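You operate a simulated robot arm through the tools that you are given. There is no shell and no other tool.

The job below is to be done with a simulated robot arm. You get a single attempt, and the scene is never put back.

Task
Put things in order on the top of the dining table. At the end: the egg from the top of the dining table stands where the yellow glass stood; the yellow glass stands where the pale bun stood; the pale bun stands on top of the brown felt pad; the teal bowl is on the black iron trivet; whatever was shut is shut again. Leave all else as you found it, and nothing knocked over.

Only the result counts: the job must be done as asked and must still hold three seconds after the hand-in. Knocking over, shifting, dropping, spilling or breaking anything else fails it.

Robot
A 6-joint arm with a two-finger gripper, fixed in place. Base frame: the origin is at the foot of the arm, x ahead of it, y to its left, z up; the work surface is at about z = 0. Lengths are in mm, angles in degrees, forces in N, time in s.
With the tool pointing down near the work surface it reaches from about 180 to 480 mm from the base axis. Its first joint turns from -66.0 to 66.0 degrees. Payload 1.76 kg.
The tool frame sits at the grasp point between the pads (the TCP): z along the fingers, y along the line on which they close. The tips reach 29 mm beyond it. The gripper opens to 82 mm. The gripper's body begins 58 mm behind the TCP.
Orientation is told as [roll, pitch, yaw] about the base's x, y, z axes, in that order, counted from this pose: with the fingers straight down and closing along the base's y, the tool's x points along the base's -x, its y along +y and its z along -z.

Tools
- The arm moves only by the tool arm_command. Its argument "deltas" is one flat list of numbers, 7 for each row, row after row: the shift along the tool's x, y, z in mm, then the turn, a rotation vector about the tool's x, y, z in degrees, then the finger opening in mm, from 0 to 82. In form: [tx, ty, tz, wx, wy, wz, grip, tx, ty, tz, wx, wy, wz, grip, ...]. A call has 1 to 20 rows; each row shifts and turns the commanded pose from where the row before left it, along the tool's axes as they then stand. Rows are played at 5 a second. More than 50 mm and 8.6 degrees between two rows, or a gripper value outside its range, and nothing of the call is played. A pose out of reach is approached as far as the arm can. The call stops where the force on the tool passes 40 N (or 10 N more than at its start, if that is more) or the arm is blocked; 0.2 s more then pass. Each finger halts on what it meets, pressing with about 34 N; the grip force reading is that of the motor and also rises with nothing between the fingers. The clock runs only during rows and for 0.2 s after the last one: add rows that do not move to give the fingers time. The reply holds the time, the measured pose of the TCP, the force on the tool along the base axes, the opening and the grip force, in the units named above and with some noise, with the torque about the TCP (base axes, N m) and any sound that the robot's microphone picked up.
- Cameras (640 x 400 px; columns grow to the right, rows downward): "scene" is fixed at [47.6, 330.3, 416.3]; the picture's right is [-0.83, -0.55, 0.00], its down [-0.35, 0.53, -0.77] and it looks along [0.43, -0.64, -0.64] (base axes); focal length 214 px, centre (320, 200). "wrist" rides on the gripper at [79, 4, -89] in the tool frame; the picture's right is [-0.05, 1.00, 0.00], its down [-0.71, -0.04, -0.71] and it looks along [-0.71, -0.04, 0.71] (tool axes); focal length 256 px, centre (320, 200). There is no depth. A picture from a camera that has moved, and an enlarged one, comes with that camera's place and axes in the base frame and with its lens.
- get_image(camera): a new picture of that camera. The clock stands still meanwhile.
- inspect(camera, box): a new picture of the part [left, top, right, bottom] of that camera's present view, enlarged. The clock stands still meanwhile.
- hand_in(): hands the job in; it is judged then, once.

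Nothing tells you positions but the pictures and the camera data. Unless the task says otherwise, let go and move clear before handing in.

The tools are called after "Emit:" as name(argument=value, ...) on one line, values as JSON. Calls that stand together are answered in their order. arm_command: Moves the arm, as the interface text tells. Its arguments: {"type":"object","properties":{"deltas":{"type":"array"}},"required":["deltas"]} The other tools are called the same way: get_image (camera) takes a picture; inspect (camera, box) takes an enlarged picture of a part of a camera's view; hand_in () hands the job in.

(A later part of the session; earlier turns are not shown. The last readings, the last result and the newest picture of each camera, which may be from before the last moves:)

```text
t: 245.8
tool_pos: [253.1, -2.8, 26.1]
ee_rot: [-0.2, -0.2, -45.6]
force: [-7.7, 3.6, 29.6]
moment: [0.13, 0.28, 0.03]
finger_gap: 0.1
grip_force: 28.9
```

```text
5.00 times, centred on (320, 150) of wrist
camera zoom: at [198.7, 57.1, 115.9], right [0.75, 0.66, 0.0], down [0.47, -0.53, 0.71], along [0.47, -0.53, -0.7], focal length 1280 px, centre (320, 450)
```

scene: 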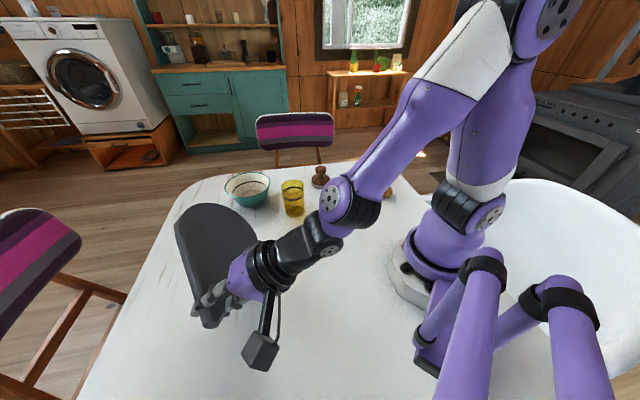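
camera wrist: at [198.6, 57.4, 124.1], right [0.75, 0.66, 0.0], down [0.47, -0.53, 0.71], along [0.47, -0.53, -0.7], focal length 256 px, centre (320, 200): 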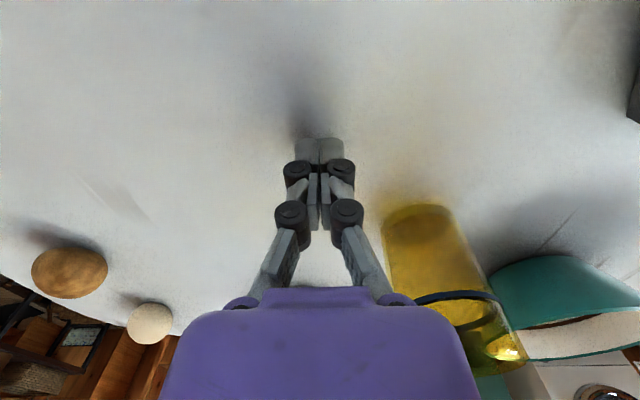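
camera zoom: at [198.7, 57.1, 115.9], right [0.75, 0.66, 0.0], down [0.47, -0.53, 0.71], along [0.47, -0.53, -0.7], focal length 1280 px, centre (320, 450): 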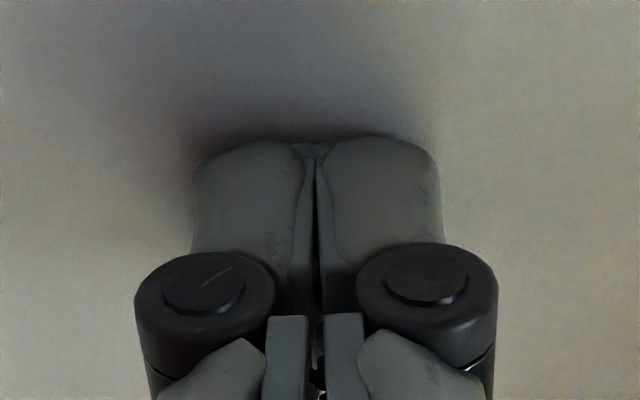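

The table is solid and level there, with no hidden pad. By elimination the one unassigned object is the brown knobbed piece with the felt-like grey base, so I'll study it from close by.

Emit:
arm_command(deltas=[0, 0, -30, 0, 0, 0, 0, 0, 0, -30, 0, 0, 0, 30, 0, 0, 0, 0, 0, -6, 82, 0, 0, 0, 0, 0, -6, 82, 0, 0, 0, 0, 0, -6, 82, -28, -35, 0, 0, 0, 0, 82, -28, -35, 0, 0, 0, 0, 82, -28, -35, 0, 0, 0, 0, 82, 0, 0, 20, 0, 0, 0, 82, 0, 0, 15, 0, 0, 0, 82, 0, 0, 0, 0, 0, 0, 82])

Emit:
get_image(camera="wrist")

```text
t: 248.2
tool_pos: [278.2, -133.9, 52.6]
ee_rot: [-0.2, -0.2, -27.6]
force: [-0.1, -0.7, 0.3]
moment: [-0.03, -0.02, 0.02]
finger_gap: 81.9
grip_force: 0.1
```

```text
taken
camera wrist: at [208.6, -93.7, 140.7], right [0.51, 0.86, 0.0], down [0.61, -0.36, 0.71], along [0.61, -0.36, -0.7], focal length 256 px, centre (320, 200)
```

wrist: 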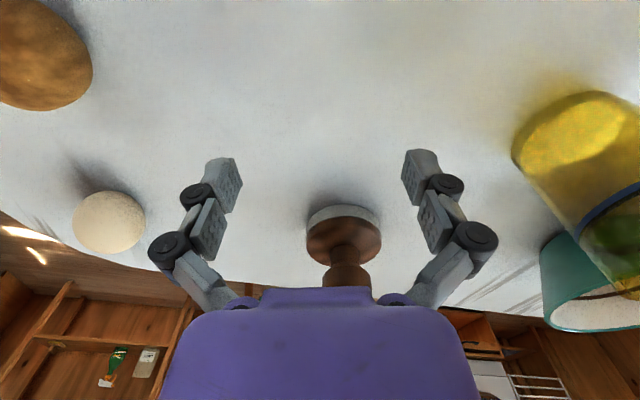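

Emit:
inspect(camera="wrist", box=[290, 185, 400, 295])

Emit:
inspect(camera="wrist", box=[50, 165, 170, 265])

Emit:
inspect(camera="wrist", box=[0, 0, 130, 120])

```text
3.64 times, centred on (345, 240) of wrist
camera zoom: at [208.6, -93.7, 140.7], right [0.51, 0.86, 0.0], down [0.61, -0.36, 0.71], along [0.61, -0.36, -0.7], focal length 931 px, centre (229, 54)
```

zoom: 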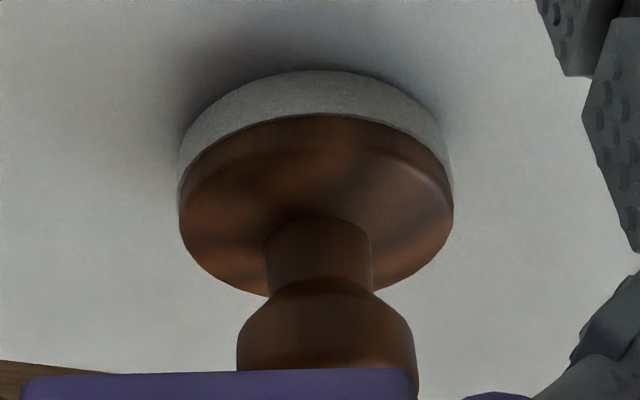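

```text
4.00 times, centred on (110, 215) of wrist
camera zoom: at [208.6, -93.7, 140.7], right [0.51, 0.86, 0.0], down [0.61, -0.36, 0.71], along [0.61, -0.36, -0.7], focal length 1024 px, centre (1160, 140)
```

zoom: 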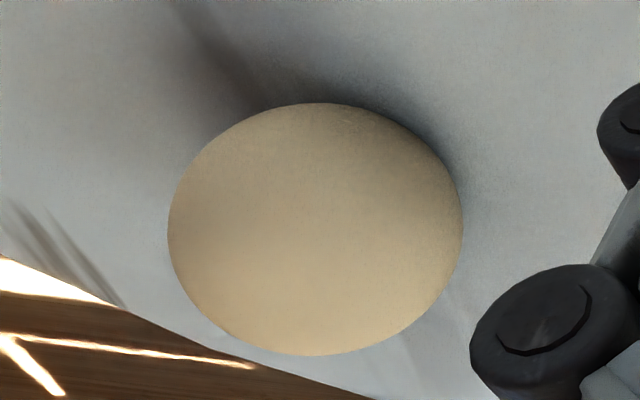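

```text
3.33 times, centred on (65, 60) of wrist
camera zoom: at [208.6, -93.7, 140.7], right [0.51, 0.86, 0.0], down [0.61, -0.36, 0.71], along [0.61, -0.36, -0.7], focal length 853 px, centre (1170, 667)
```

zoom: 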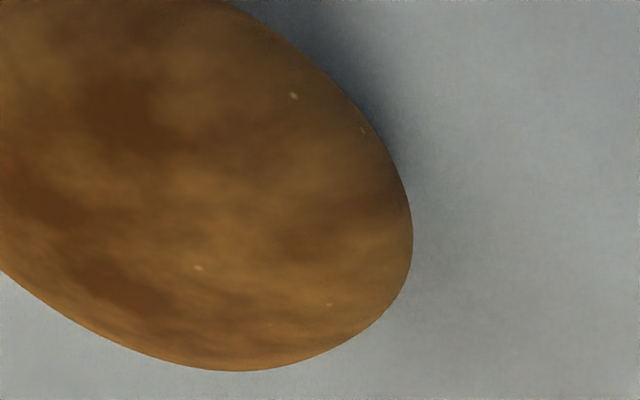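

Looking back at the bowl, its inside bottom looked like a separate pale disc. I'll look steeply into the bowl from nearer by.

Emit:
arm_command(deltas=[0, 0, -40, 0, 0, -7, 82, 0, 0, -40, 0, 0, -7, 82, 0, 0, -40, 0, 0, -7, 82, 0, 0, -28, 0, 0, -6.6, 82, -35, 35, 0, 0, 0, 0, 82, -35, 35, 0, 0, 0, 0, 82, -35, 35, 0, 0, 0, 0, 82, -20, 40, 0, 0, 0, 0, 82, 0, 0, 0, 0, 0, 0, 82])

Emit:
get_image(camera="wrist")

```text
t: 250.2
tool_pos: [403.7, 11.6, 198.8]
ee_rot: [-0.2, 0.0, 0.0]
force: [-0.4, -0.9, 0.7]
moment: [0.0, -0.01, 0.04]
finger_gap: 82.0
grip_force: 0.0
```

```text
taken
camera wrist: at [322.7, 16.1, 289.0], right [0.05, 1.0, 0.0], down [0.71, -0.03, 0.71], along [0.71, -0.04, -0.71], focal length 256 px, centre (320, 200)
```

wrist: 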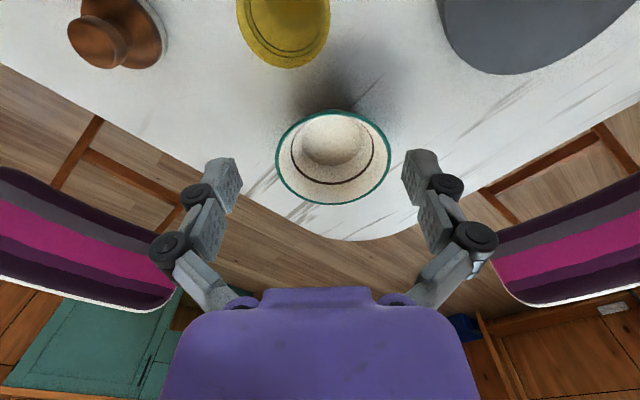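

Emit:
inspect(camera="wrist", box=[265, 100, 400, 212])

Emit:
inspect(camera="wrist", box=[295, 105, 375, 170])

```text
3.57 times, centred on (332, 156) of wrist
camera zoom: at [322.7, 16.1, 289.0], right [0.05, 1.0, 0.0], down [0.71, -0.03, 0.71], along [0.71, -0.04, -0.71], focal length 914 px, centre (275, 357)
```

zoom: 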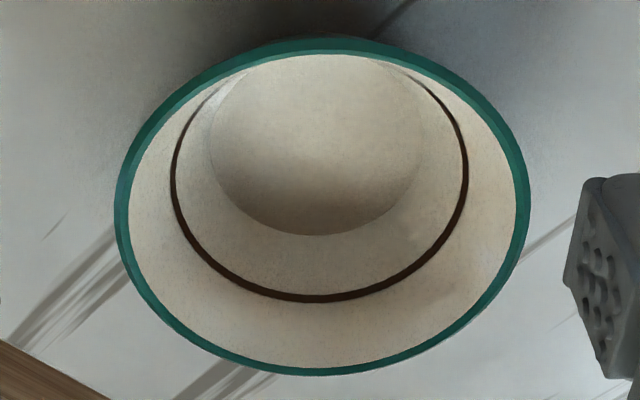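

```text
6.15 times, centred on (335, 138) of wrist
camera zoom: at [322.7, 16.1, 289.0], right [0.05, 1.0, 0.0], down [0.71, -0.03, 0.71], along [0.71, -0.04, -0.71], focal length 1575 px, centre (228, 585)
```

zoom: 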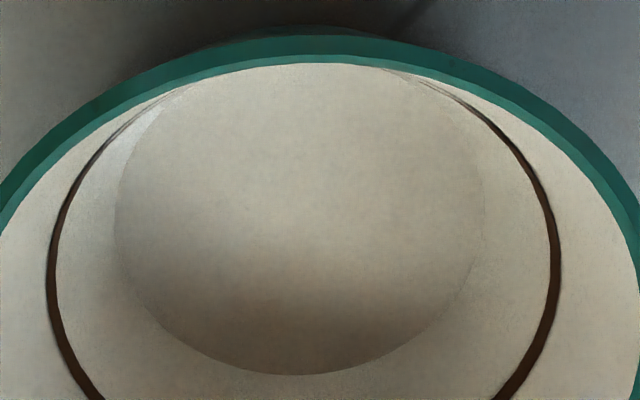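

The bowl's bottom is its own. One thing still puzzles me: on the dark piece the closed fingertips always get pushed 6 mm apart, as if they met something that can be pinched. I'll test pinching its top with slightly open fingers.

Emit:
arm_command(deltas=[0, 0, 0, 0, 0, 8, 30, 0, 0, 0, 0, 0, 8, 30, 0, 0, 0, 0, 0, 8, 30, 0, 0, 0, 0, 0, 8, 30, 0, 0, 0, 0, 0, 8, 30, 0, 0, 0, 0, 0, 5.6, 30, 37, 29, 0, 0, 0, 0, 30, 37, 29, 0, 0, 0, 0, 30, 37, 29, 0, 0, 0, 0, 30, 37, 29, 0, 0, 0, 0, 30, 0, 0, 0, 0, 0, 0, 30])

```text
t: 252.6
tool_pos: [382.2, 197.9, 199.0]
ee_rot: [-0.3, -0.2, -45.6]
force: [-0.1, -0.2, -0.5]
moment: [0.01, 0.02, 0.0]
finger_gap: 30.1
grip_force: 0.1
```

Emit:
arm_command(deltas=[37.9, -28.7, 0, 0, 0, 0, 30, 0, 0, 45, 0, 0, 0, 30, 0, 0, 45, 0, 0, 0, 30, 0, 0, 40, 0, 0, 0, 30, 0, 0, 13, 0, 0, 0, 30, 0, 0, 0, 0, 0, 0, 30])

Emit:
arm_command(deltas=[0, 0, 2, 0, 0, 0, 30, 0, 0, 1, 0, 0, 0, 30, 0, 0, 0, 0, 0, 0, 30])

Emit:
arm_command(deltas=[0, 0, 1, 0, 0, 0, 30, 0, 0, 0, 0, 0, 0, 30])

Emit:
arm_command(deltas=[0, 0, 1, 0, 0, 0, 30, 0, 0, 0, 0, 0, 0, 30])

```text
t: 254.0
tool_pos: [368.3, 225.4, 95.0]
ee_rot: [-0.3, -0.2, -45.6]
force: [-0.6, 0.2, -0.3]
moment: [-0.01, 0.01, 0.04]
finger_gap: 30.0
grip_force: 0.1
out of reach, approached as far as the arm can: row 2, 3, 4, 5
```

```text
t: 254.8
tool_pos: [368.2, 225.6, 91.1]
ee_rot: [-0.4, -0.3, -45.6]
force: [0.0, 0.5, 0.8]
moment: [0.0, 0.0, -0.02]
finger_gap: 30.0
grip_force: 0.0
```

```text
t: 255.4
tool_pos: [369.8, 224.3, 90.1]
ee_rot: [-0.2, -0.1, -45.7]
force: [-0.5, -0.1, -0.7]
moment: [-0.02, 0.0, 0.01]
finger_gap: 30.1
grip_force: 0.1
```

```text
t: 256.0
tool_pos: [368.7, 223.6, 90.2]
ee_rot: [-0.2, -0.1, -45.6]
force: [-0.4, -0.1, -0.2]
moment: [0.01, 0.02, 0.02]
finger_gap: 29.9
grip_force: 0.0
```

Emit:
arm_command(deltas=[3, -18.6, 0, 0, 0, 0, 30, 0, -18.7, 0, 0, 0, 0, 30, 0, 0, 12, 0, 0, 0, 30, 0, 0, 12, 0, 0, 0, 30, 0, 0, 10, 0, 0, 0, 30, 0, 0, 0, 0, 0, 0, 30])

```text
t: 257.4
tool_pos: [374.0, 223.9, 60.8]
ee_rot: [-0.4, -0.2, -45.6]
force: [0.1, -0.8, 1.0]
moment: [-0.01, 0.02, -0.02]
finger_gap: 30.1
grip_force: 0.1
out of reach, approached as far as the arm can: row 1, 2, 4
```

Emit:
get_image(camera="scene")

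Emit:
arm_command(deltas=[0, 0, -20, 0, 0, 0, 30, 0, 0, -20, 0, 0, 0, 30, 0, 0, 0, 0, 0, 0, 30])

```text
taken
```

scene: 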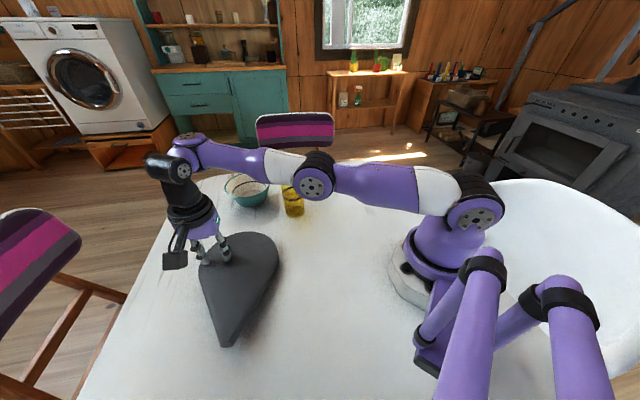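

```text
t: 258.2
tool_pos: [373.9, 223.6, 102.8]
ee_rot: [-0.2, -0.3, -45.6]
force: [0.2, -0.7, 0.3]
moment: [-0.01, -0.01, -0.04]
finger_gap: 29.8
grip_force: 0.0
```

The arm has flipped to an elbow-down posture after being fully stretched, which limits its reach. I'll raise it to full stretch again and draw back to recover the elbow-up posture.

Emit:
arm_command(deltas=[0, 0, -30, 0, 0, 0, 30, 0, 0, -30, 0, 0, 0, 30, 0, 0, -30, 0, 0, 0, 30, 0, 0, -30, 0, 0, 0, 30, 0, 0, -30, 0, 0, 0, 30, 0, 0, 0, 0, 0, 0, 30])

Emit:
get_image(camera="scene")

```text
t: 259.6
tool_pos: [363.4, 218.4, 245.2]
ee_rot: [-0.2, -0.2, -45.6]
force: [-1.0, -0.7, 0.6]
moment: [0.02, 0.0, 0.02]
finger_gap: 30.0
grip_force: 0.0
out of reach, approached as far as the arm can: row 5
```

```text
taken
```

scene: 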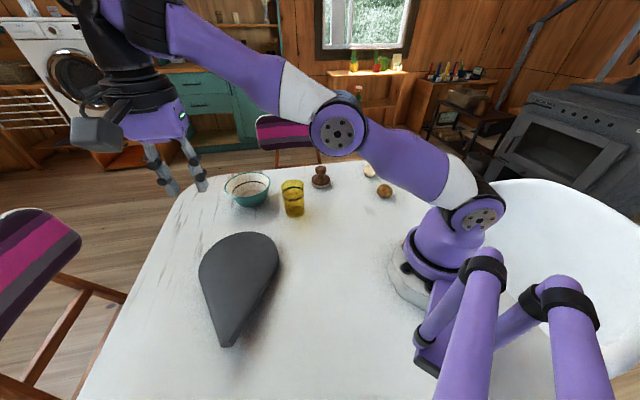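

Emit:
arm_command(deltas=[0, 0, -40, 0, 0, 0, 30, 0, 0, -40, 0, 0, 0, 30, -20, 20, -20, 0, 0, 0, 30, 0, 0, 0, 0, 0, 0, 30])

Emit:
get_image(camera="scene")

```text
t: 260.6
tool_pos: [336.1, 194.9, 295.4]
ee_rot: [-0.1, -0.3, -45.6]
force: [0.6, -0.5, 1.5]
moment: [0.03, -0.01, -0.03]
finger_gap: 30.1
grip_force: 0.1
out of reach, approached as far as the arm can: row 1, 2, 3
```

```text
taken
```

scene: 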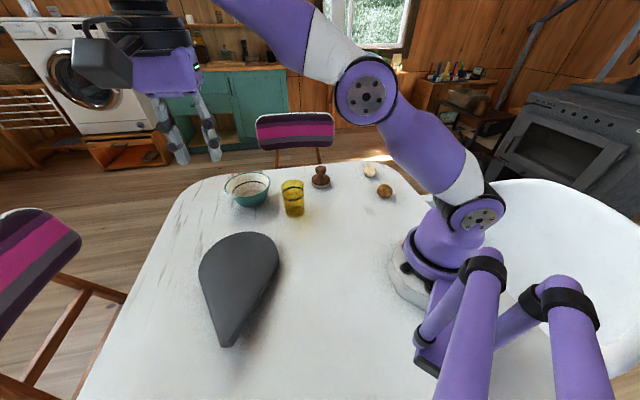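

Emit:
arm_command(deltas=[12, -48, 0, 0, 0, 0, 30, 12, -48, 0, 0, 0, 0, 30, 0, 0, 0, 0, 0, 0, 30])

Emit:
get_image(camera="scene")

```text
t: 261.4
tool_pos: [251.4, 145.2, 297.1]
ee_rot: [-0.1, -0.1, -45.6]
force: [0.1, -0.2, 0.4]
moment: [0.0, -0.01, 0.01]
finger_gap: 30.1
grip_force: 0.0
```

```text
taken
```

scene: 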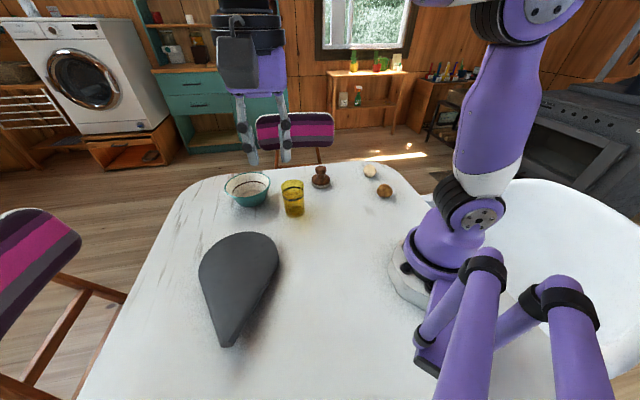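

Elbow-up again. Now the pinch test on the plate at about (335,205), approaching from a lower height.

Emit:
arm_command(deltas=[0, 0, 40, 0, 0, 0, 30, 0, 0, 40, 0, 0, 0, 30, 0, 0, 40, 0, 0, 0, 30, 0, 0, 30, 0, 0, 0, 30, -5.3, 34, 0, 0, 0, 0, 30, -5.3, 34, 0, 0, 0, 0, 30, -5.3, 34, 0, 0, 0, 0, 30, 0, 0, 35, 0, 0, 0, 30, 0, 0, 35, 0, 0, 0, 30, 0, 0, 20, 0, 0, 0, 30, 0, 0, 0, 0, 0, 0, 30])

```text
t: 263.8
tool_pos: [335.5, 207.1, 60.4]
ee_rot: [-0.2, -0.2, -45.7]
force: [0.0, 0.0, -1.0]
moment: [0.02, 0.04, 0.0]
finger_gap: 30.0
grip_force: 0.1
out of reach, approached as far as the arm can: row 1
```

Emit:
arm_command(deltas=[0, 0, 4, 0, 0, 0, 30, 0, 0, 2, 0, 0, 0, 30, 0, 0, 0, 0, 0, 0, 30])

Emit:
arm_command(deltas=[0, 0, 1, 0, 0, 0, 30, 0, 0, 1, 0, 0, 0, 30, 0, 0, 0, 0, 0, 0, 30])

Emit:
arm_command(deltas=[0, 0, 1, 0, 0, 0, 30, 0, 0, 0, 0, 0, 0, 30])

Emit:
arm_command(deltas=[0, 0, 1, 0, 0, 0, 30, 0, 0, 0, 0, 0, 0, 30])

```text
t: 264.6
tool_pos: [336.9, 206.1, 54.3]
ee_rot: [-0.2, -0.2, -45.6]
force: [-0.2, 0.0, 0.1]
moment: [0.0, -0.03, -0.01]
finger_gap: 30.0
grip_force: 0.1
```

```text
t: 265.4
tool_pos: [336.0, 206.3, 52.5]
ee_rot: [-0.2, -0.2, -45.6]
force: [0.1, -0.2, 0.7]
moment: [0.01, 0.02, 0.01]
finger_gap: 29.9
grip_force: 0.0
```

```text
t: 266.0
tool_pos: [335.7, 205.5, 51.5]
ee_rot: [-0.2, -0.4, -45.6]
force: [-1.1, -0.1, 4.2]
moment: [0.02, 0.0, -0.02]
finger_gap: 30.1
grip_force: 0.0
```

```text
t: 266.6
tool_pos: [335.0, 206.3, 51.8]
ee_rot: [-0.1, -0.3, -45.6]
force: [-1.7, 1.3, 16.4]
moment: [0.03, 0.07, -0.01]
finger_gap: 30.3
grip_force: 0.5
```

Emit:
arm_command(deltas=[0, 0, -0.7, 0, 0, 0, 30, 0, 0, 0, 0, 0, 0, 20, 0, 0, 0, 0, 0, 0, 10, 0, 0, 0, 0, 0, 0, 0, 0, 0, 0, 0, 0, 0, 0])

Emit:
arm_command(deltas=[0, 0, -2, 0, 0, 0, 0, 0, 0, -3, 0, 0, 0, 0, 0, 0, 0, 0, 0, 0, 0])

Emit:
get_image(camera="wrist")

```text
t: 267.8
tool_pos: [335.4, 206.0, 49.9]
ee_rot: [-0.3, -0.3, -45.5]
force: [0.6, -0.1, -0.1]
moment: [-0.01, 0.01, 0.01]
finger_gap: 0.1
grip_force: 28.5
```

```text
t: 268.6
tool_pos: [335.5, 205.0, 56.1]
ee_rot: [-0.1, -0.4, -45.6]
force: [0.1, 0.0, -0.7]
moment: [-0.01, -0.01, 0.0]
finger_gap: 0.0
grip_force: 29.0
```

```text
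taken
camera wrist: at [281.8, 266.5, 145.6], right [0.75, 0.66, 0.0], down [0.47, -0.53, 0.71], along [0.47, -0.53, -0.7], focal length 256 px, centre (320, 200)
```

wrist: 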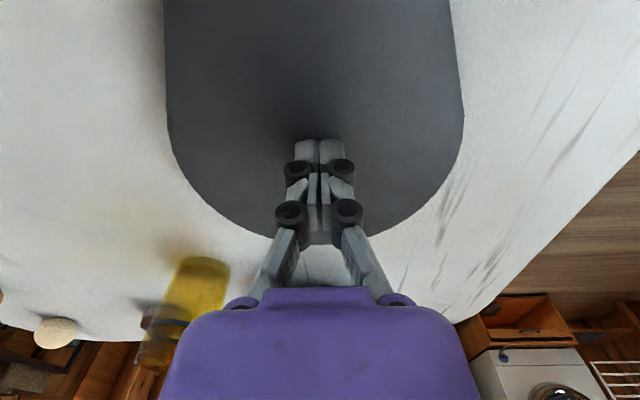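

Emit:
inspect(camera="wrist", box=[170, 0, 300, 140])

Emit:
inspect(camera="wrist", box=[360, 100, 420, 140])

Emit:
inspect(camera="scene", box=[220, 250, 260, 275])

```text
2.86 times, centred on (235, 70) of wrist
camera zoom: at [281.8, 266.5, 145.6], right [0.75, 0.66, 0.0], down [0.47, -0.53, 0.71], along [0.47, -0.53, -0.7], focal length 731 px, centre (563, 571)
```

zoom: 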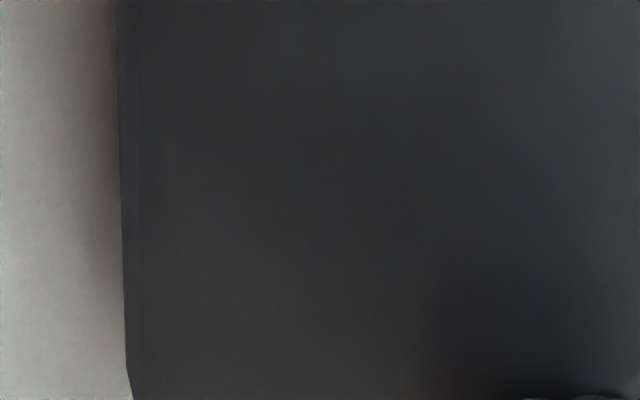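

```text
10.00 times, centred on (390, 120) of wrist
camera zoom: at [281.8, 266.5, 145.6], right [0.75, 0.66, 0.0], down [0.47, -0.53, 0.71], along [0.47, -0.53, -0.7], focal length 2560 px, centre (-380, 1000)
```

zoom: 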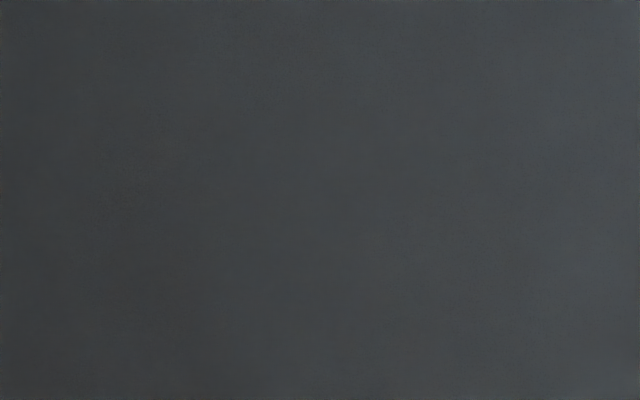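

```text
16.00 times, centred on (240, 262) of scene
camera zoom: at [47.6, 330.3, 416.3], right [-0.83, -0.55, 0.0], down [-0.35, 0.53, -0.77], along [0.43, -0.64, -0.64], focal length 3432 px, centre (1600, -800)
```

zoom: 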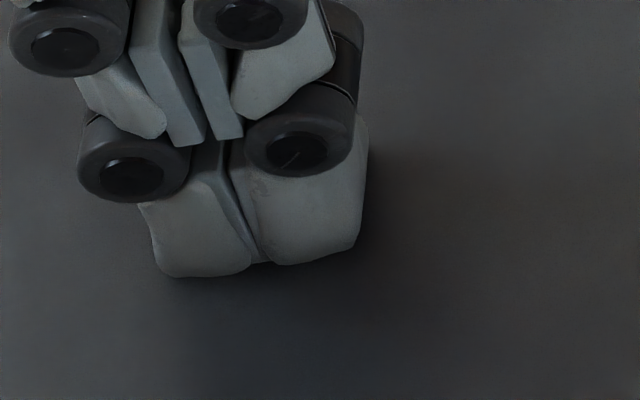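

The surface is plain and rigid, so I take it to be the trivet. As a last search for the pad I'll tap the empty table areas one by one with closed fingertips; a pad would be met higher than z ≈ 27.

Emit:
arm_command(deltas=[0, 0, -30, 0, 0, 0, 0, 0, 0, -20, 0, 0, 0, 0, -33, -33, 0, 0, 0, 0, 0, -33, -33, 0, 0, 0, 0, 0, -5, -46, 0, 0, 0, 0, 0, 0, -24, 0, 0, 0, 0, 0, 0, 0, 30, 0, 0, 0, 0, 0, 0, 30, 0, 0, 0, 0, 0, 0, 10, 0, 0, 0, 0, 0, 0, 0, 0, 0, 0, 0])

```text
t: 270.8
tool_pos: [287.7, 59.6, 37.3]
ee_rot: [-0.1, -0.3, -45.6]
force: [0.7, 0.9, -0.3]
moment: [0.03, -0.01, 0.0]
finger_gap: 0.1
grip_force: 29.1
```

Emit:
arm_command(deltas=[0, 0, 4, 0, 0, 0, 0, 0, 0, 2, 0, 0, 0, 0, 0, 0, 1.5, 0, 0, 0, 0, 0, 0, 1.5, 0, 0, 0, 0, 0, 0, 1.5, 0, 0, 0, 0, 0, 0, 1.5, 0, 0, 0, 0, 0, 0, 1.5, 0, 0, 0, 0])

Emit:
arm_command(deltas=[0, 0, -12, 0, 0, 0, 0, -7, -45, 0, 0, 0, 0, 0, -7, -45, 0, 0, 0, 0, 0, 0, 0, 4, 0, 0, 0, 0, 0, 0, 2, 0, 0, 0, 0, 0, 0, 1.5, 0, 0, 0, 0, 0, 0, 1.5, 0, 0, 0, 0, 0, 0, 1.5, 0, 0, 0, 0, 0, 0, 1.5, 0, 0, 0, 0, 0, 0, 1.5, 0, 0, 0, 0, 0, 0, 1.5, 0, 0, 0, 0])

Emit:
arm_command(deltas=[0, 0, -12, 0, 0, 0, 0, -16, -43, 0, 0, 0, 0, 0, -16, -43, 0, 0, 0, 0, 0, 0, 0, 4, 0, 0, 0, 0, 0, 0, 2, 0, 0, 0, 0, 0, 0, 1.5, 0, 0, 0, 0, 0, 0, 1.5, 0, 0, 0, 0, 0, 0, 1.5, 0, 0, 0, 0, 0, 0, 1.5, 0, 0, 0, 0, 0, 0, 1.5, 0, 0, 0, 0, 0, 0, 1.5, 0, 0, 0, 0])

```text
t: 272.3
tool_pos: [287.9, 60.4, 26.8]
ee_rot: [-0.1, -0.2, -45.6]
force: [-2.8, -1.5, 6.9]
moment: [0.06, 0.09, 0.02]
finger_gap: 0.0
grip_force: 28.5
stopped in row 7: the force on the tool passed its limit at 51 N (the readings are from after the stop); the commanded pose is now the measured one
```

```text
t: 274.5
tool_pos: [234.1, -13.3, 26.6]
ee_rot: [-0.1, -0.2, -45.6]
force: [-3.8, -0.2, 9.9]
moment: [0.04, 0.13, 0.03]
finger_gap: 0.0
grip_force: 28.4
stopped in row 11: the force on the tool passed its limit at 56 N (the readings are from after the stop); the commanded pose is now the measured one
```

```text
t: 276.7
tool_pos: [194.0, -96.6, 26.5]
ee_rot: [-0.1, -0.3, -45.5]
force: [-2.1, 1.6, 12.8]
moment: [0.07, 0.15, 0.01]
finger_gap: 0.0
grip_force: 29.1
stopped in row 10: the force on the tool passed its limit at 53 N (the readings are from after the stop); the commanded pose is now the measured one
```

Emit:
arm_command(deltas=[0, 0, -12, 0, 0, 0, 0, -11.8, 27.7, 0, 0, 0, 0, 0, -11.8, 27.7, 0, 0, 0, 0, 0, 0, 0, 4, 0, 0, 0, 0, 0, 0, 2, 0, 0, 0, 0, 0, 0, 1.5, 0, 0, 0, 0, 0, 0, 1.5, 0, 0, 0, 0, 0, 0, 1.5, 0, 0, 0, 0, 0, 0, 1.5, 0, 0, 0, 0, 0, 0, 1.5, 0, 0, 0, 0, 0, 0, 1.5, 0, 0, 0, 0])

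Emit:
arm_command(deltas=[0, 0, -12, 0, 0, 0, 0, -26.5, 2, 0, 0, 0, 0, 0, -26.5, 2, 0, 0, 0, 0, 0, 0, 0, 4, 0, 0, 0, 0, 0, 0, 2, 0, 0, 0, 0, 0, 0, 1.5, 0, 0, 0, 0, 0, 0, 1.5, 0, 0, 0, 0, 0, 0, 1.5, 0, 0, 0, 0, 0, 0, 1.5, 0, 0, 0, 0, 0, 0, 1.5, 0, 0, 0, 0, 0, 0, 1.5, 0, 0, 0, 0])

Emit:
arm_command(deltas=[0, 0, -12, 0, 0, 0, 0, -28.5, -25.7, 0, 0, 0, 0, 0, -28.5, -25.7, 0, 0, 0, 0, 0, -28.5, -25.7, 0, 0, 0, 0, 0, 0, 0, 4, 0, 0, 0, 0, 0, 0, 2, 0, 0, 0, 0, 0, 0, 1.5, 0, 0, 0, 0, 0, 0, 1.5, 0, 0, 0, 0, 0, 0, 1.5, 0, 0, 0, 0, 0, 0, 1.5, 0, 0, 0, 0, 0, 0, 1.5, 0, 0, 0, 0])

```text
t: 278.9
tool_pos: [250.3, -74.2, 27.1]
ee_rot: [-0.1, -0.2, -45.5]
force: [-2.6, 1.0, 9.5]
moment: [0.04, 0.1, 0.0]
finger_gap: 0.0
grip_force: 28.4
stopped in row 10: the force on the tool passed its limit at 52 N (the readings are from after the stop); the commanded pose is now the measured one
```

```text
t: 281.1
tool_pos: [290.6, -108.5, 26.6]
ee_rot: [-0.1, -0.3, -45.6]
force: [-3.4, 0.9, 8.6]
moment: [0.04, 0.11, -0.02]
finger_gap: 0.0
grip_force: 29.4
stopped in row 11: the force on the tool passed its limit at 49 N (the readings are from after the stop); the commanded pose is now the measured one
```

```text
t: 283.5
tool_pos: [295.4, -225.1, 28.2]
ee_rot: [-0.1, -0.2, -45.5]
force: [-7.8, 5.2, 27.9]
moment: [0.22, 0.29, -0.02]
finger_gap: 0.0
grip_force: 29.1
```

Emit:
arm_command(deltas=[0, 0, -40, 0, 0, 0, 0, 0, 0, -50, 0, 0, 0, 0, 0, 46, 0, 0, 0, 0, 0, 0, 46, 0, 0, 0, 0, 0, 0, 46, 0, 0, 0, 0, 0, 0, 46, 0, 0, 0, 0, 0, 0, 0, 45, 0, 0, 0, 0, 0, 0, 35, 0, 0, 0, 0, 0, 0, 4, 0, 0, 0, 0, 0, 0, 2, 0, 0, 0, 0, 0, 0, 1.5, 0, 0, 0, 0, 0, 0, 1.5, 0, 0, 0, 0, 0, 0, 1.5, 0, 0, 0, 0, 0, 0, 1.5, 0, 0, 0, 0, 0, 0, 1.5, 0, 0, 0, 0])

Emit:
get_image(camera="scene")

```text
t: 286.3
tool_pos: [427.5, -96.0, 27.6]
ee_rot: [-0.1, -0.1, -45.6]
force: [-2.7, 0.4, 4.3]
moment: [0.03, 0.05, 0.01]
finger_gap: 0.3
grip_force: 29.0
stopped in row 14: the force on the tool passed its limit at 46 N (the readings are from after the stop); the commanded pose is now the measured one
```

```text
taken
```

scene: 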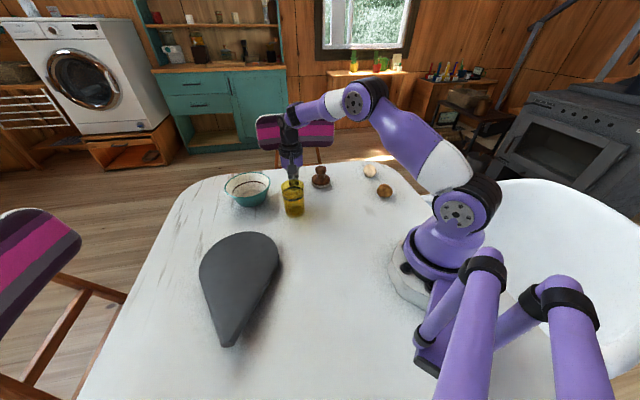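

All taps meet bare table, so no hidden pad. All six named things must then be the six I see: the knobbed brown piece with the felt sole is the "brown felt pad", and the dark footed piece is the trivet. I'll now start the job with the bowl, turning to its grasp pose again.

Emit:
arm_command(deltas=[0, 0, -40, 0, 0, 0, 0, 0, 0, -45, 0, 0, 0, 0, 0, 0, -45, 0, 0, 0, 20, 0, 0, 0, 0, 0, 7.4, 38, 0, 0, 0, 0, 0, 7.4, 38, 0, 0, 0, 0, 0, 7.4, 38, 0, 0, 0, 0, 0, 7.4, 38, 0, 0, 0, 0, 0, 7.4, 38, 0, 0, 0, 0, 0, 7.4, 38, 0, 0, 0, 0, 0, 7.4, 38, 0, 0, 0, 0, 0, 7.6, 38, 0, 0, 0, 0, 0, 0, 38])

```text
t: 288.9
tool_pos: [427.8, -96.0, 158.6]
ee_rot: [0.0, -0.3, -105.1]
force: [0.3, -0.6, 0.5]
moment: [0.0, -0.02, -0.03]
finger_gap: 38.1
grip_force: 0.0
```

Emit:
arm_command(deltas=[31.4, -12.7, 0, 0, 0, 0, 38, 31.4, -12.7, 0, 0, 0, 0, 38, 31.4, -12.7, 0, 0, 0, 0, 38, 31.4, -12.7, 0, 0, 0, 0, 38, 0, 0, 0, -7, 0, 0, 38, 0, 0, 0, -7, 0, 0, 38, 0, 0, 0, -7, 0, 0, 38, 0, 0, 0, -7, 0, 0, 38, 0, 0, 0, 0, 0, 0, 38])

Emit:
arm_command(deltas=[0, -11.7, 22, 0, 0, 0, 38, 0, -11.7, 22, 0, 0, 0, 38, 0, 0, 0, 0, 0, 0, 38])

Emit:
get_image(camera="wrist")

```text
t: 290.9
tool_pos: [409.6, 38.8, 155.9]
ee_rot: [28.1, -0.2, -105.0]
force: [0.1, 0.2, 0.2]
moment: [0.02, 0.0, 0.01]
finger_gap: 38.0
grip_force: 0.0
```

```text
t: 291.7
tool_pos: [412.1, 39.4, 106.5]
ee_rot: [28.1, -0.2, -105.0]
force: [0.4, 0.1, -0.4]
moment: [0.0, 0.01, 0.03]
finger_gap: 38.0
grip_force: 0.1
```

```text
taken
camera wrist: at [393.9, 126.3, 186.4], right [0.84, -0.28, 0.47], down [-0.54, -0.59, 0.61], along [0.11, -0.76, -0.64], focal length 256 px, centre (320, 200)
```

wrist: 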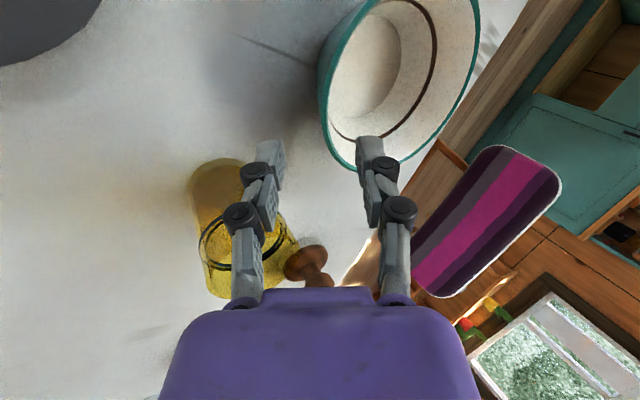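

Emit:
arm_command(deltas=[0, 3, 20, 0, 0, 0, 38, 0, 0, 20, 0, 0, 0, 38, 0, 0, 15, 0, 0, 0, 38, 0, 0, 12, 0, 0, 0, 38, 0, 0, 0, 0, 0, 0, 38])

Emit:
get_image(camera="wrist")

```text
t: 292.9
tool_pos: [444.9, 29.7, 47.7]
ee_rot: [27.9, -0.2, -105.0]
force: [-0.4, 0.0, -0.5]
moment: [0.0, -0.01, 0.05]
finger_gap: 38.0
grip_force: 0.0
```

```text
taken
camera wrist: at [426.8, 116.9, 129.3], right [0.84, -0.28, 0.47], down [-0.54, -0.59, 0.61], along [0.11, -0.76, -0.64], focal length 256 px, centre (320, 200)
```

wrist: 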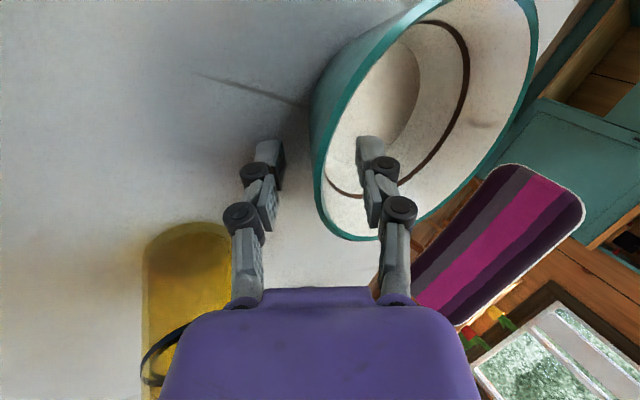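

Emit:
arm_command(deltas=[0, 0, 0, 0, 0, 0, 26, 0, 0, 0, 0, 0, 0, 16, 0, 0, 0, 0, 0, 0, 10, 0, 0, 0, 0, 0, 0, 6, 0, 0, 0, 0, 0, 0, 3, 0, 0, 0, 0, 0, 0, 1, 0, 0, 0, 0, 0, 0, 1])

Emit:
arm_command(deltas=[0, 1.4, -2.65, 0, 0, 0, 0, 0, 2.35, -4.4, 0, 0, 0, 0, 0, 4.7, -8.8, 0, 0, 0, 0, 0, 5.6, -10.6, 0, 0, 0, 0, 0, 7, -13.2, 0, 0, 0, 0, 0, 7, -13.2, 0, 0, 0, 0, 0, 7, -13.2, 0, 0, 0, 0, 0, 0, 0, 0, 0, 0, 0])

Emit:
get_image(camera="wrist")

Emit:
get_image(camera="scene")

```text
t: 294.5
tool_pos: [444.9, 29.3, 48.4]
ee_rot: [28.0, -0.1, -105.0]
force: [-1.0, -0.4, -3.0]
moment: [0.02, 0.13, 0.02]
finger_gap: 6.3
grip_force: 32.9
```

```text
t: 296.3
tool_pos: [443.4, 29.7, 122.0]
ee_rot: [28.0, -0.3, -105.1]
force: [-0.5, 0.1, -2.1]
moment: [-0.03, 0.11, -0.01]
finger_gap: 6.1
grip_force: 33.4
```

```text
taken
camera wrist: at [426.3, 117.6, 203.9], right [0.84, -0.28, 0.47], down [-0.53, -0.59, 0.61], along [0.11, -0.76, -0.64], focal length 256 px, centre (320, 200)
```

wrist: 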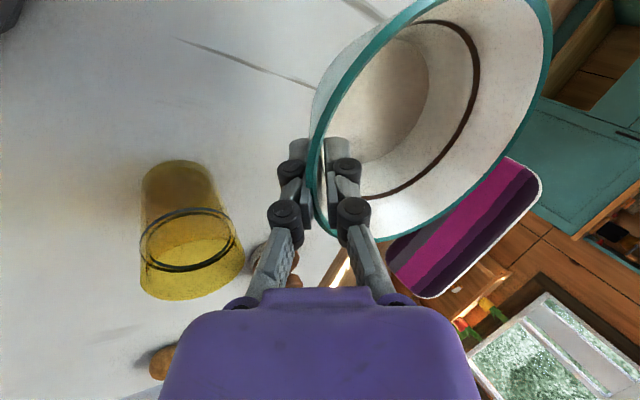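

```text
taken
```

scene: 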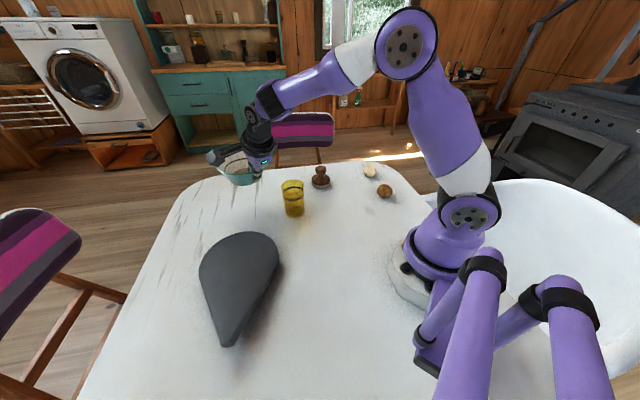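

Emit:
inspect(camera="scene", box=[195, 130, 295, 200])

```text
5.71 times, centred on (245, 165) of scene
camera zoom: at [47.6, 330.3, 416.3], right [-0.83, -0.55, 0.0], down [-0.35, 0.53, -0.77], along [0.43, -0.64, -0.64], focal length 1226 px, centre (749, 400)
```

zoom: 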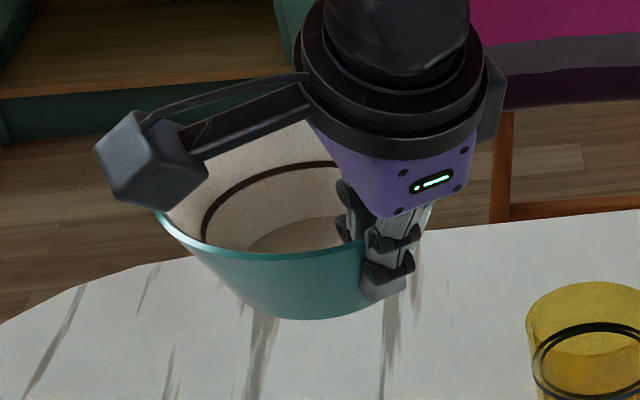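

The bowl is held level. I'll swing it slowly about the upright axis and carry it over to the trivet at about (345,188).

Emit:
arm_command(deltas=[0, 0, 0, 0, 1.88, -3.53, 0, 0, 0, 0, 0, 1.88, -3.53, 0, 0, 0, 0, 0, 1.88, -3.53, 0, 0, 0, 0, 0, 1.88, -3.53, 0, 0, 0, 0, 0, 1.88, -3.53, 0, 0, 0, 0, 0, 1.88, -3.53, 0, 0, 0, 0, 0, 1.88, -3.53, 0, 0, 0, 0, 0, 1.88, -3.53, 0, 0, 0, 0, 0, 1.88, -3.53, 0, 0, 0, 0, 0, 1.88, -3.53, 0, 0, 0, 0, 0, 1.88, -3.53, 0, 0, 0, 0, 0, 0, 0, 0])

Emit:
get_image(camera="scene")

```text
t: 298.9
tool_pos: [443.0, 30.2, 123.6]
ee_rot: [27.8, -0.1, -60.9]
force: [-0.6, -0.3, -2.4]
moment: [-0.06, 0.08, 0.0]
finger_gap: 5.9
grip_force: 33.3
```

```text
taken
```

scene: 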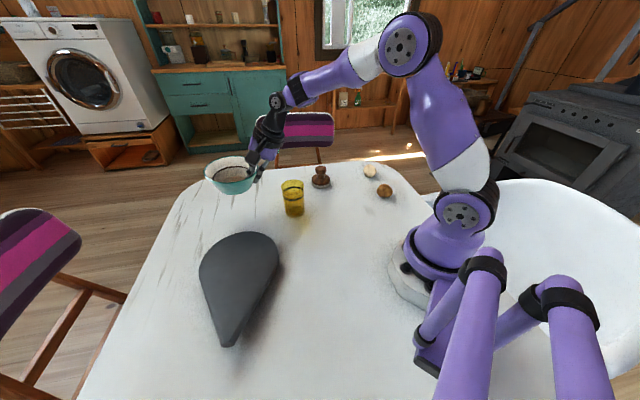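

Emit:
arm_command(deltas=[15.5, -4.75, -2.52, 0, 0, 0, 0, 15.5, -4.75, -2.52, 0, 0, 0, 0, 15.5, -4.75, -2.52, 0, 0, 0, 0, 15.5, -4.75, -2.52, 0, 0, 0, 0, 15.5, -4.75, -2.52, 0, 0, 0, 0, 15.5, -4.75, -2.52, 0, 0, 0, 0, 15.5, -4.75, -2.52, 0, 0, 0, 0, 15.5, -4.75, -2.52, 0, 0, 0, 0, 15.5, -4.75, -2.52, 0, 0, 0, 0, 15.5, -4.75, -2.52, 0, 0, 0, 0, 15.5, -4.75, -2.52, 0, 0, 0, 0, 15.5, -4.75, -2.52, 0, 0, 0, 0, 0, 0, 0, 0, 0, 0, 0])

Emit:
get_image(camera="scene")

Emit:
get_image(camera="wrist")

```text
t: 301.7
tool_pos: [295.5, 162.1, 122.8]
ee_rot: [27.9, -0.1, -61.1]
force: [-0.6, 0.3, -2.0]
moment: [-0.06, 0.11, -0.02]
finger_gap: 5.9
grip_force: 33.1
```

```text
taken
```

scene: 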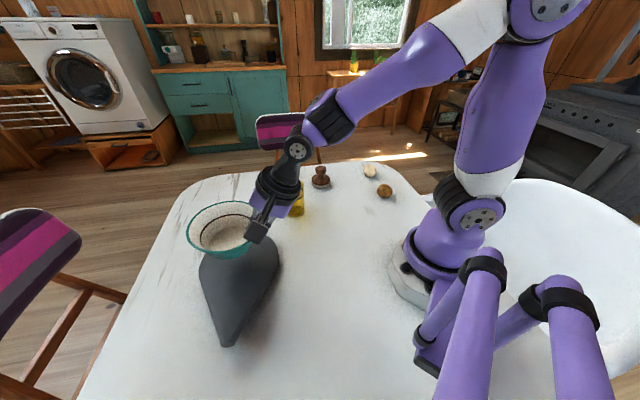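

```text
taken
camera wrist: at [223.2, 213.5, 203.4], right [0.8, 0.38, 0.47], down [0.02, -0.79, 0.61], along [0.6, -0.47, -0.64], focal length 256 px, centre (320, 200)
```

wrist: 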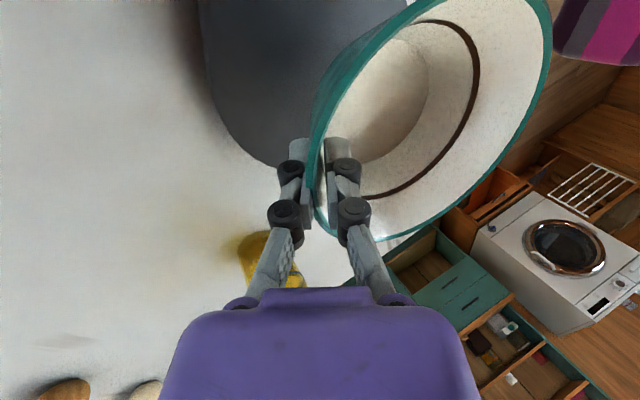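

Emit:
arm_command(deltas=[0, -4.7, 8.83, 0, 0, 0, 0, 0, -4.7, 8.83, 0, 0, 0, 0, 0, -4.7, 8.83, 0, 0, 0, 0, 0, -3.3, 6.2, 0, 0, 0, 0, 0, -2.3, 4.4, 0, 0, 0, 0, 0, 0, 0, 0, 0, 0, 0])

Emit:
inspect(camera="scene", box=[170, 180, 310, 300])

```text
t: 303.1
tool_pos: [296.7, 161.5, 81.1]
ee_rot: [27.9, 0.0, -60.9]
force: [-0.7, 0.5, -3.0]
moment: [-0.08, 0.1, 0.01]
finger_gap: 6.1
grip_force: 33.0
```

```text
3.33 times, centred on (240, 240) of scene
camera zoom: at [47.6, 330.3, 416.3], right [-0.83, -0.55, 0.0], down [-0.35, 0.53, -0.77], along [0.43, -0.64, -0.64], focal length 715 px, centre (587, 67)
```

zoom: 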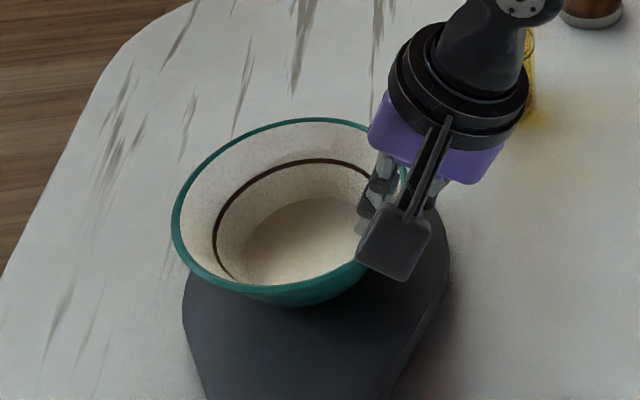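

Emit:
arm_command(deltas=[0, -1.4, 2.65, 0, 0, 0, 0, 0, -1.4, 2.65, 0, 0, 0, 0, 0, 0, 0, 0, 0, 0, 0])

Emit:
arm_command(deltas=[0, -0.47, 0.88, 0, 0, 0, 0, 0, 0, 0, 0, 0, 0, 0])

Emit:
arm_command(deltas=[0, -0.47, 0.88, 0, 0, 0, 0, 0, 0, 0, 0, 0, 0, 0])

```text
t: 303.9
tool_pos: [295.5, 161.8, 74.3]
ee_rot: [27.9, -0.1, -61.1]
force: [0.6, -1.0, -2.8]
moment: [-0.06, 0.09, -0.01]
finger_gap: 6.1
grip_force: 33.4
```

```text
t: 304.5
tool_pos: [296.8, 163.1, 73.3]
ee_rot: [27.9, 0.0, -60.9]
force: [0.2, -0.2, -2.0]
moment: [-0.08, 0.11, 0.01]
finger_gap: 6.3
grip_force: 32.9
```

```text
t: 305.1
tool_pos: [297.1, 161.6, 72.8]
ee_rot: [28.0, -0.1, -61.0]
force: [0.0, -0.5, -1.7]
moment: [-0.12, 0.12, 0.03]
finger_gap: 5.9
grip_force: 33.1
```

Emit:
arm_command(deltas=[0, -0.47, 0.88, 0, 0, 0, 0, 0, 0, 0, 0, 0, 0, 0])

Emit:
arm_command(deltas=[0, -0.47, 0.88, 0, 0, 0, 0, 0, 0, 0, 0, 0, 0, 0])

Emit:
arm_command(deltas=[0, -0.47, 0.88, 0, 0, 0, 0, 0, 0, 0, 0, 0, 0, 0])

```text
t: 305.7
tool_pos: [296.5, 161.4, 71.8]
ee_rot: [28.0, 0.0, -61.0]
force: [-2.7, -1.2, 5.6]
moment: [0.05, 0.1, 0.04]
finger_gap: 6.0
grip_force: 33.6
```

```text
t: 306.3
tool_pos: [297.0, 162.3, 71.2]
ee_rot: [28.1, -0.1, -60.9]
force: [-6.3, -2.2, 19.9]
moment: [0.21, -0.02, 0.07]
finger_gap: 5.9
grip_force: 34.0
```

```text
t: 306.9
tool_pos: [298.8, 161.3, 70.1]
ee_rot: [28.2, -0.1, -60.9]
force: [-1.9, -0.5, 23.7]
moment: [0.38, -0.35, 0.06]
finger_gap: 6.0
grip_force: 32.9
```

Emit:
arm_command(deltas=[0, 0.7, -1.3, 0, 0, 0, 0, 0, 0, 0, 0, 0, 0, 4, 0, 0, 0, 0, 0, 0, 8, 0, 0, 0, 0, 0, 0, 14, 0, 0, 0, 0, 0, 0, 22, 0, 0, 0, 0, 0, 0, 34, 0, 0, 0, 0, 0, 0, 36])

Emit:
inspect(camera="scene", box=[170, 180, 310, 300])

```text
t: 308.5
tool_pos: [295.9, 161.7, 70.9]
ee_rot: [27.9, -0.1, -61.1]
force: [0.7, -0.5, -0.2]
moment: [-0.01, 0.04, 0.0]
finger_gap: 35.9
grip_force: 0.0
```

```text
3.33 times, centred on (240, 240) of scene
camera zoom: at [47.6, 330.3, 416.3], right [-0.83, -0.55, 0.0], down [-0.35, 0.53, -0.77], along [0.43, -0.64, -0.64], focal length 715 px, centre (587, 67)
```

zoom: 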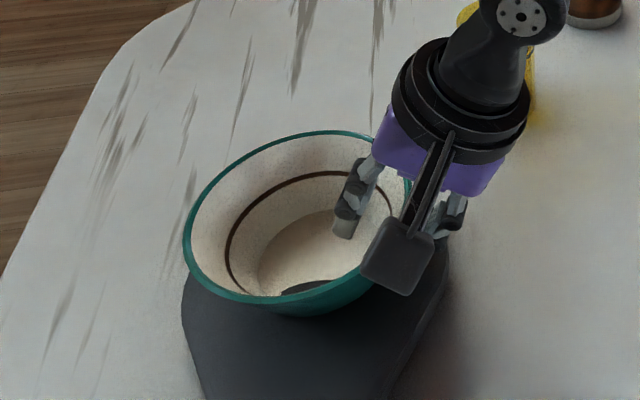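

The bowl rests on the trivet. I'll withdraw the fingers along the wall and rise clear.

Emit:
arm_command(deltas=[0, 0, -15, 0, 0, 0, 36, 0, 0, -20, 0, 0, 0, 36, 0, 0, -25, 0, 0, 0, 36, 0, 0, -25, 0, 0, 0, 36, 0, 9.4, -17.6, 0, 0, 0, 36, 0, 9.4, -17.6, 0, 0, 0, 36, 0, 0, 0, 7, 0, 0, 60, 0, 0, 0, 7, 0, 0, 60, 0, 0, 0, 7, 0, 0, 60, 0, 0, 0, 7, 0, 0, 60, 0, 0, 0, 0, 0, 0, 60])

Emit:
get_image(camera="scene")

Emit:
inspect(camera="scene", box=[170, 180, 310, 360])

```text
t: 310.9
tool_pos: [262.5, 143.2, 185.5]
ee_rot: [-0.2, 0.0, -61.1]
force: [0.5, -0.2, -0.1]
moment: [0.01, -0.02, -0.01]
finger_gap: 60.1
grip_force: 0.1
```

```text
taken
```

scene: 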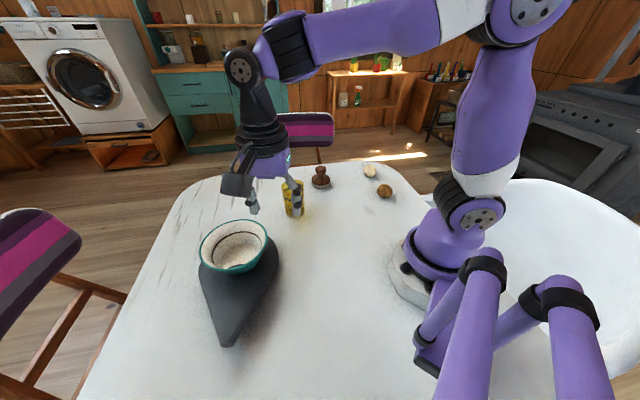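

```text
2.22 times, centred on (240, 270) of scene
camera zoom: at [47.6, 330.3, 416.3], right [-0.83, -0.55, 0.0], down [-0.35, 0.53, -0.77], along [0.43, -0.64, -0.64], focal length 477 px, centre (498, 44)
```

zoom: 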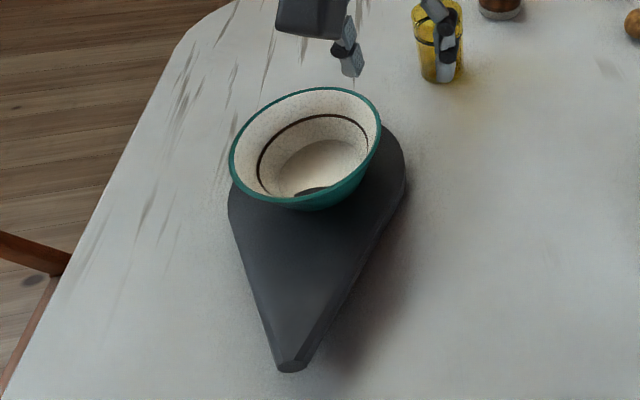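

Emit:
get_image(camera="wrist")

```text
taken
camera wrist: at [226.0, 214.4, 275.0], right [0.9, 0.44, 0.0], down [0.31, -0.63, 0.71], along [0.31, -0.64, -0.71], focal length 256 px, centre (320, 200)
```

wrist: 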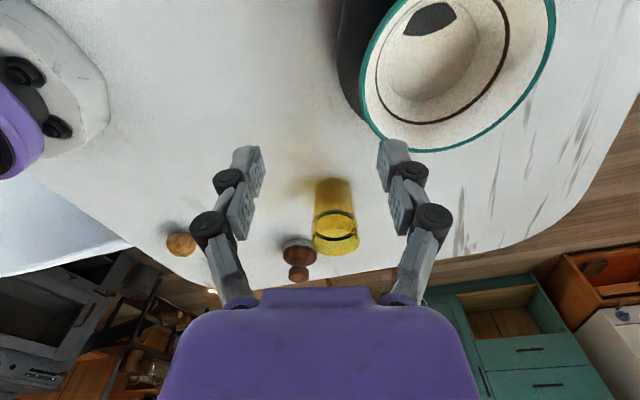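

The bowl stands on the trivet at about (336,203). Next the bun: I place it at about (171,−220), and I'll move over it.

Emit:
arm_command(deltas=[0, 0, 0, 0, 0, -4.5, 82, 0, 0, 0, 0, 0, -4.5, 82, -25.5, -32.9, 0, 0, 0, 0, 82, -25.5, -32.9, 0, 0, 0, 0, 82, -25.5, -32.9, 0, 0, 0, 0, 82, -25.5, -32.9, 0, 0, 0, 0, 82, -25.5, -32.9, 0, 0, 0, 0, 82, -25.5, -32.9, 0, 0, 0, 0, 82, -25.5, -32.9, 0, 0, 0, 0, 82, -25.5, -32.9, 0, 0, 0, 0, 82, -25.5, -32.9, 0, 0, 0, 0, 82, 0, 0, 35, 0, 0, 0, 82, 0, 0, 35, 0, 0, 0, 82, 0, 0, 0, 0, 0, 0, 82])

Emit:
get_image(camera="wrist")

```text
t: 313.9
tool_pos: [168.5, -220.0, 117.3]
ee_rot: [-0.1, -0.1, -52.0]
force: [-0.7, 0.1, 0.7]
moment: [0.02, -0.04, 0.0]
finger_gap: 81.8
grip_force: 0.0
```

```text
taken
camera wrist: at [122.2, -154.9, 205.7], right [0.82, 0.57, 0.0], down [0.41, -0.58, 0.71], along [0.41, -0.58, -0.71], focal length 256 px, centre (320, 200)
```

wrist: 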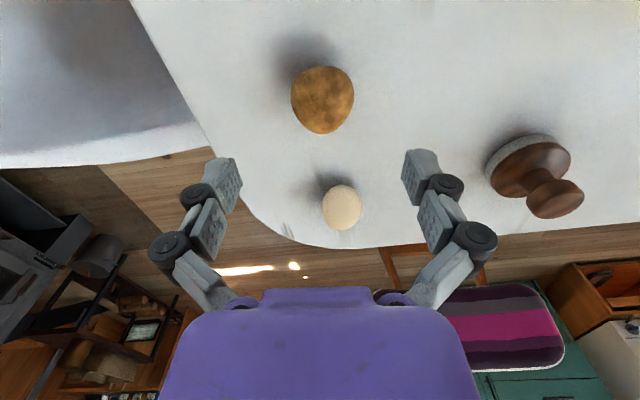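

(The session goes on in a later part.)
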